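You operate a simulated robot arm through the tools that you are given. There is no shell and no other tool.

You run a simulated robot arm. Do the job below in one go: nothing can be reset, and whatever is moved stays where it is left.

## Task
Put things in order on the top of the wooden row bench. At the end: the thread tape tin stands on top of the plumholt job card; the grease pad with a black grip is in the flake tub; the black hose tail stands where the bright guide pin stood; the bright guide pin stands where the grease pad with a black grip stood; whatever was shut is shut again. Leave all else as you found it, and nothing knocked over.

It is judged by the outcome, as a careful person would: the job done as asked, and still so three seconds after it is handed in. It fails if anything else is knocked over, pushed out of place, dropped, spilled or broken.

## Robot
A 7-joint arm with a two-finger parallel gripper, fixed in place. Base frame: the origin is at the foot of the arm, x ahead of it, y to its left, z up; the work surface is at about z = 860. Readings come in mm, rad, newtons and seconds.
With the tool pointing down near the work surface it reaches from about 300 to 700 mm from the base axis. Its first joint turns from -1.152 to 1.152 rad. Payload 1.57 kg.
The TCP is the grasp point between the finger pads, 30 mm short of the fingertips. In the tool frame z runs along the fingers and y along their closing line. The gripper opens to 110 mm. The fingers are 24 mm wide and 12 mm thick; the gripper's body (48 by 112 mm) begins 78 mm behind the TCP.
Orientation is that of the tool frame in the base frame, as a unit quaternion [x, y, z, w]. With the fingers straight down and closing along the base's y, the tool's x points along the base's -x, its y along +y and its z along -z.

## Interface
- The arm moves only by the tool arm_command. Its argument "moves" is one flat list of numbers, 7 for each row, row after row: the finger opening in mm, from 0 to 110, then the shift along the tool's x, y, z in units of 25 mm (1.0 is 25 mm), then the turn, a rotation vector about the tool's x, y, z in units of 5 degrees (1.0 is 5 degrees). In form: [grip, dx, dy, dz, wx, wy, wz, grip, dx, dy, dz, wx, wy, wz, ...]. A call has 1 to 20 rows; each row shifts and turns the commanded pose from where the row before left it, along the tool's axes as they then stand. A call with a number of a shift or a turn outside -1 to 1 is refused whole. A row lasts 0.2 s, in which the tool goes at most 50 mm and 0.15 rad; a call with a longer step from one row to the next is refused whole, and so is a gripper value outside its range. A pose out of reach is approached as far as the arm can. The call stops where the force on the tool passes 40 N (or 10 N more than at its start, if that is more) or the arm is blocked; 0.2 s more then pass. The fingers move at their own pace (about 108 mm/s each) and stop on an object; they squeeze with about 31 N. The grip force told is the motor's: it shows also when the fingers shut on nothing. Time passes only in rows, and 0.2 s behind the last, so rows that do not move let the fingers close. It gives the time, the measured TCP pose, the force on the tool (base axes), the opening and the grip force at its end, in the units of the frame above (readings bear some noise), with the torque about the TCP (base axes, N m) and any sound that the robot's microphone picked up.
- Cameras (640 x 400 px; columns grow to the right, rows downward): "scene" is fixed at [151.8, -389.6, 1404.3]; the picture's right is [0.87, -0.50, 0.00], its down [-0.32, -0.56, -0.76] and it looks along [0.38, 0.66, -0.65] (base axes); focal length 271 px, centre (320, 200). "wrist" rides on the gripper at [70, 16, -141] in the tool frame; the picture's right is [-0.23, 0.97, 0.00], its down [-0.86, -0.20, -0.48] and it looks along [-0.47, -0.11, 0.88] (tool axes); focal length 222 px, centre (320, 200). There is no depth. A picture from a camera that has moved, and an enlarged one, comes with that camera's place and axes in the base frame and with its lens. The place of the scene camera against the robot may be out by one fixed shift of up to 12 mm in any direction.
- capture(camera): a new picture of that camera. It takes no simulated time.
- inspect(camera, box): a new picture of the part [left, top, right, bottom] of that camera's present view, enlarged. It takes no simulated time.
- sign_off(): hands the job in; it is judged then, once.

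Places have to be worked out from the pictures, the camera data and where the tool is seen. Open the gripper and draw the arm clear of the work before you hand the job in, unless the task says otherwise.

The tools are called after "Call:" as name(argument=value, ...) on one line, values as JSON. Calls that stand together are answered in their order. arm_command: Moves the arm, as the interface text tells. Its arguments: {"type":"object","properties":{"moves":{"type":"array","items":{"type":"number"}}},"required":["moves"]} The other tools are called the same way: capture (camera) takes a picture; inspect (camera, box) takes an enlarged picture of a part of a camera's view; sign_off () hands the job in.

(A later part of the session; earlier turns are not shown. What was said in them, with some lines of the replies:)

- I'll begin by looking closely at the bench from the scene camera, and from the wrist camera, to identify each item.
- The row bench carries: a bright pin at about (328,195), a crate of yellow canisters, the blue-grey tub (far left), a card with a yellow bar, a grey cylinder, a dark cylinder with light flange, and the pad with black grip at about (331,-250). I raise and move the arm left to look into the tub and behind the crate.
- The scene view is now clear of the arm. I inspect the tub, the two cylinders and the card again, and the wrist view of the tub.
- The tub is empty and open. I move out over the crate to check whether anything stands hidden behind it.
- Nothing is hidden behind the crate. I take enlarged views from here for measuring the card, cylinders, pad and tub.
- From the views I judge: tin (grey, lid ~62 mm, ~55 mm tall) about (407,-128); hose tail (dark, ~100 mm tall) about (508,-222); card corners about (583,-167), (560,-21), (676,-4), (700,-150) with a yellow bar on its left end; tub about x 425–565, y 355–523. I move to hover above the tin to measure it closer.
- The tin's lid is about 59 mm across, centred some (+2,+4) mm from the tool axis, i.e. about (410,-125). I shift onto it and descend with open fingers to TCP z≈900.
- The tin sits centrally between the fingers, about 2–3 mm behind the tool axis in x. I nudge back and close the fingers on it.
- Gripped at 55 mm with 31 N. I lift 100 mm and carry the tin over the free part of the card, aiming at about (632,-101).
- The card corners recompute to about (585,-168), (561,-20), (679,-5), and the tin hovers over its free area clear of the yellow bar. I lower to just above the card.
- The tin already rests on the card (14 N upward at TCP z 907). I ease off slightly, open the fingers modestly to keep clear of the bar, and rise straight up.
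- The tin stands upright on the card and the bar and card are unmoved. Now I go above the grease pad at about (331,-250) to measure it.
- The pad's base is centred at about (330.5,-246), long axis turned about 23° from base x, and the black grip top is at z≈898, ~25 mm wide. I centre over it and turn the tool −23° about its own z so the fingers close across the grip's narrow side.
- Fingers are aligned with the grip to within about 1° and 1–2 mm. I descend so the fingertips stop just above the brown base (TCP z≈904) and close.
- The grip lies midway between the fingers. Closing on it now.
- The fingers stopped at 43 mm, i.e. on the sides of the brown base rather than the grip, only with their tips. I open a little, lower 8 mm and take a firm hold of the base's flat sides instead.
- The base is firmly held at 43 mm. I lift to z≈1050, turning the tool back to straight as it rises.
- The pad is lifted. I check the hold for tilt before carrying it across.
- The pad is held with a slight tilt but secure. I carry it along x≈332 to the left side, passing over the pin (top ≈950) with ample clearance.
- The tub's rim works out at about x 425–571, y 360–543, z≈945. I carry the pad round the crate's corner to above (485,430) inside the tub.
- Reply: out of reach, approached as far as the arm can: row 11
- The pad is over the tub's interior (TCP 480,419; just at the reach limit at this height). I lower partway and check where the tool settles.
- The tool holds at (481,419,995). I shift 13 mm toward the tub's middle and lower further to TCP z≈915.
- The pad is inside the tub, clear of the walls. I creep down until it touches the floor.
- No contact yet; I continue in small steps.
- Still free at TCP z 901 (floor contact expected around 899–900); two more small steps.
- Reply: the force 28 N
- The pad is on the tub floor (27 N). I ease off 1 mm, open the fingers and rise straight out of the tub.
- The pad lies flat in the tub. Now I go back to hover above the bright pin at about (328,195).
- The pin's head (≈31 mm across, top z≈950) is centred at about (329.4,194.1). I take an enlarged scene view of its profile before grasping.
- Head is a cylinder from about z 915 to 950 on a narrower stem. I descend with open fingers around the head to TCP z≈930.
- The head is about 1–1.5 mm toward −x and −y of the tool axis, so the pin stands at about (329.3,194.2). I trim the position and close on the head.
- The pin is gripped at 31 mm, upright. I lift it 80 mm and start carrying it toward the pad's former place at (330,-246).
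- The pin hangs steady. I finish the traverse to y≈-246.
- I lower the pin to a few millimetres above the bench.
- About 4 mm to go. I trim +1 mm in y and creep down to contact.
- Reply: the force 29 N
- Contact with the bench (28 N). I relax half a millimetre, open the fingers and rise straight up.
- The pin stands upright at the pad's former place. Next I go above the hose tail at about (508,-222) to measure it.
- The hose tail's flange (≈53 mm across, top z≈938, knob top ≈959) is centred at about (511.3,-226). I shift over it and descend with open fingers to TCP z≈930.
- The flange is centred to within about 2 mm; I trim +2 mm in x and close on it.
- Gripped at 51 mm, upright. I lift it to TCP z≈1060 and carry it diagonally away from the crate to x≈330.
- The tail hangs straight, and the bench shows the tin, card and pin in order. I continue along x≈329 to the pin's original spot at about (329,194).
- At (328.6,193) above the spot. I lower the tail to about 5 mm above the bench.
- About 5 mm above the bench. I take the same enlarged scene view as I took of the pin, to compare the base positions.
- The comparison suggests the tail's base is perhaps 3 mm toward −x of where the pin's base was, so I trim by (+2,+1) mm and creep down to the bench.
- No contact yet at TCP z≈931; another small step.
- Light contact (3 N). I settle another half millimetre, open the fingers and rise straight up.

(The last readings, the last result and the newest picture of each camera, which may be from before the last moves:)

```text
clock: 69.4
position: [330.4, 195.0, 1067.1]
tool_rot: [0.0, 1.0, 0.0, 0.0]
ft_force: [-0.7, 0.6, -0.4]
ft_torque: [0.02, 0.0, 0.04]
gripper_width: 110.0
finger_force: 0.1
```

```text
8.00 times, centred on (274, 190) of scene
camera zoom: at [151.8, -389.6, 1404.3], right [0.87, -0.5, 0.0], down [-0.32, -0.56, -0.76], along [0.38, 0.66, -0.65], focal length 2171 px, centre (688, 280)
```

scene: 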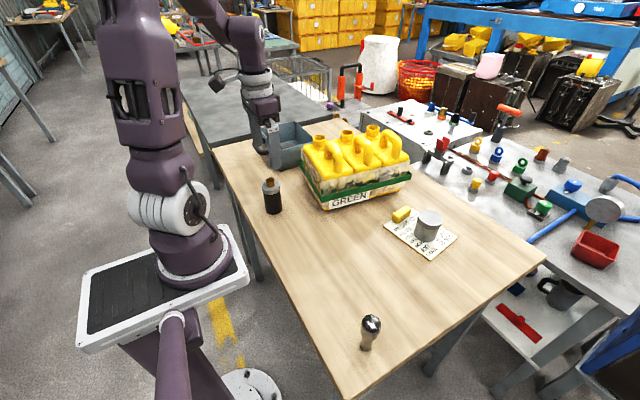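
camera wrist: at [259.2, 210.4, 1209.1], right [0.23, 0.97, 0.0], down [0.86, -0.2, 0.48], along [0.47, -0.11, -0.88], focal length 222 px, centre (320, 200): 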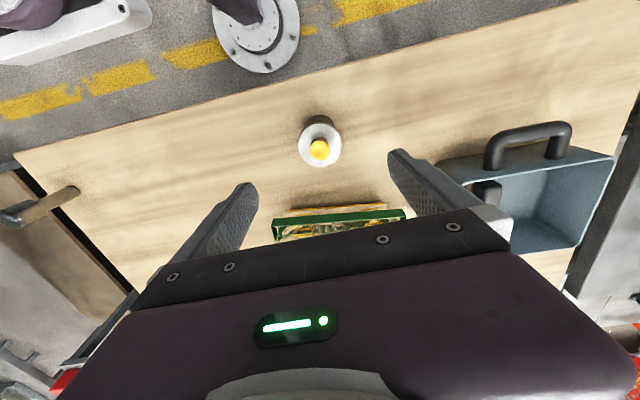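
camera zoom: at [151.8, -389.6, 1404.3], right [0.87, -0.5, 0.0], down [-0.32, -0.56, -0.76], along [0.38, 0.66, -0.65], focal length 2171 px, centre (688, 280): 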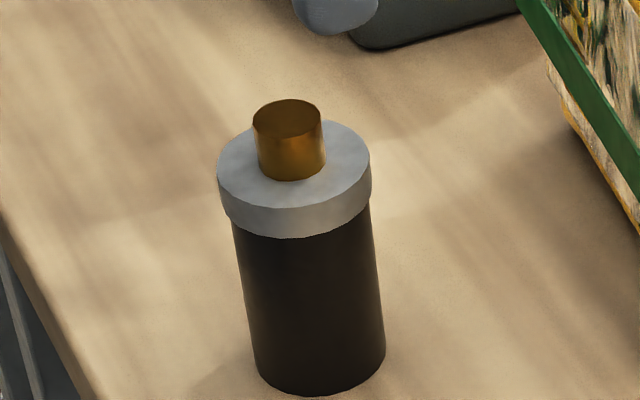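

The tail stands upright within 2–3 mm of the pin's old spot. I raise the arm and draw it back to around its starting pose, then check everything once more.

Call:
arm_command(moves=[110, 0, 0, -1, 0, 0, 0, 110, 0, 0, -1, 0, 0, 0, 110, 0, 0, -1, 0, 0, 0, 110, 0, -0.9, -0.5, 0, 0, 0, 110, 0, -1, 0, 0, 0, 0, 110, 0, -1, 0, 0, 0, 0, 110, 0, -1, 0, 0, 0, 0, 110, 0, -1, 0, 0, 0, 0, 110, 0, -1, 0, 0, 0, 0, 110, 0, -0.7, 0, 0, 0, 0, 110, 0, 0, 0, 0, 0, 0])

Call:
capture(camera="scene")

Call:
capture(camera="wrist")

Call:
inspect(camera="scene", box=[370, 180, 498, 260])

Call:
inspect(camera="scene", box=[240, 110, 340, 172])

Call:
inspect(camera="scene", box=[310, 280, 470, 380])

```text
clock: 71.8
position: [330.6, 30.8, 1155.4]
tool_rot: [0.0, 1.0, 0.0, 0.0]
ft_force: [0.5, 0.1, -0.5]
ft_torque: [0.02, -0.01, -0.01]
gripper_width: 110.0
finger_force: 0.0
```

```text
taken
```

scene: 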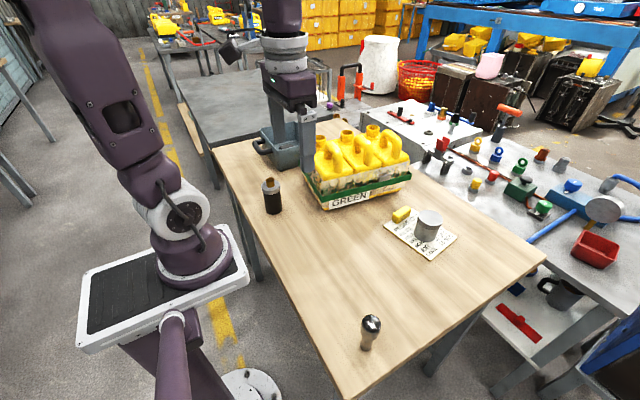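

```text
taken
camera wrist: at [259.6, 46.1, 1296.4], right [0.23, 0.97, 0.0], down [0.86, -0.2, 0.48], along [0.47, -0.11, -0.88], focal length 222 px, centre (320, 200)
```

wrist: 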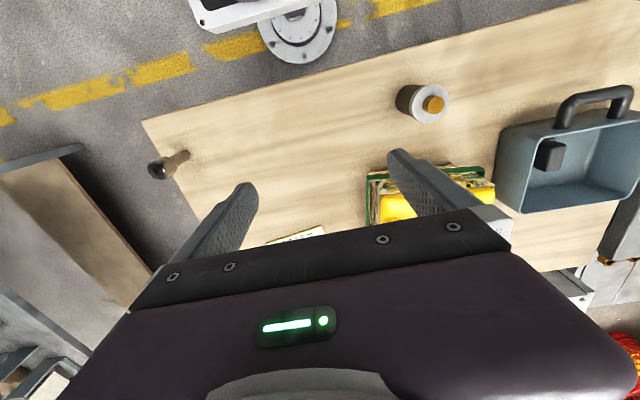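

```text
5.00 times, centred on (434, 220) of scene
camera zoom: at [151.8, -389.7, 1404.3], right [0.87, -0.5, 0.0], down [-0.32, -0.56, -0.76], along [0.38, 0.66, -0.65], focal length 1357 px, centre (-250, 100)
```

zoom: 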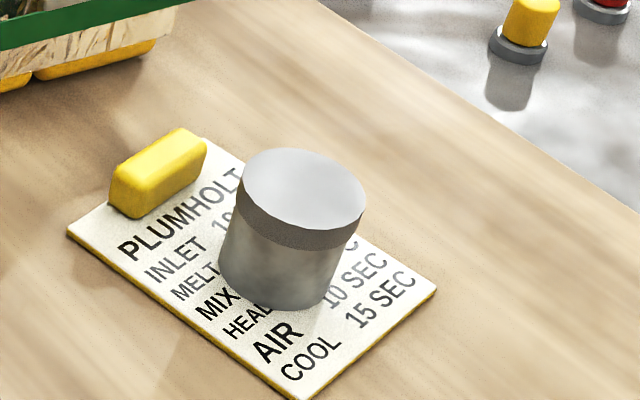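

```text
6.40 times, centred on (290, 141) of scene
camera zoom: at [151.8, -389.7, 1404.3], right [0.87, -0.5, 0.0], down [-0.32, -0.56, -0.76], along [0.38, 0.66, -0.65], focal length 1737 px, centre (512, 578)
```

zoom: 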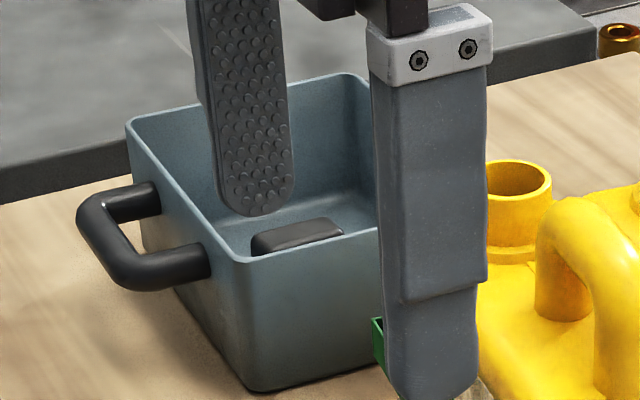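

```text
4.00 times, centred on (390, 330) of scene
camera zoom: at [151.8, -389.7, 1404.3], right [0.87, -0.5, 0.0], down [-0.32, -0.56, -0.76], along [0.38, 0.66, -0.65], focal length 1086 px, centre (40, -320)
```

zoom: 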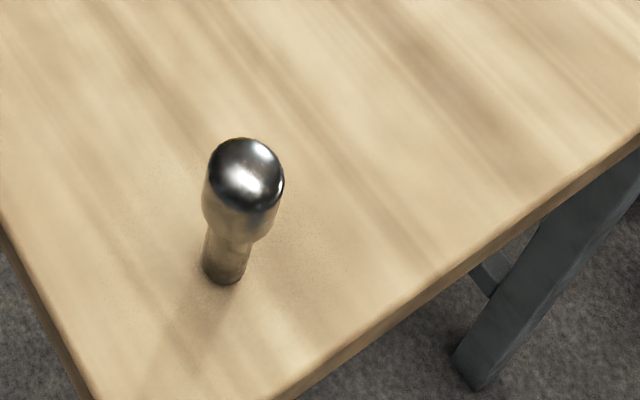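

Everything checks out:
- **Tin:** it stands on the job card.
- **Pad:** it lies in the tub.
- **Pin:** it stands on the pad's old spot.
- **Hose tail:** it stands on the pin's old spot.
- **Crate, tub, card and yellow bar:** none of them has moved.

Nothing was opened along the way, and the gripper is open and clear of the work. I hand the job in.

Call:
sign_off()

```text
The job is handed in.
```

The job is done and handed in. The last pictures before hand-in showed everything where you asked, with nothing knocked over.

- **Thread tape tin:** it stands upright on the plumholt job card, clear of the yellow bar, which I left in place on the card.
- **Grease pad with the black grip:** it lies flat on the floor of the flake tub. I took the flake tub to be the blue-grey tub on this bench, since it carries no label.
- **Bright guide pin:** it stands upright where the grease pad stood.
- **Black hose tail:** it stands upright where the guide pin stood, within about 2–3 mm by the camera. I took this to be the dark cylinder with the light flange and brass-coloured knob, the only object that fitted the name.

I saw nothing that needed opening, so nothing had to be shut again. The crate, tub and card look unmoved. The gripper is open and the arm is raised clear of the work.
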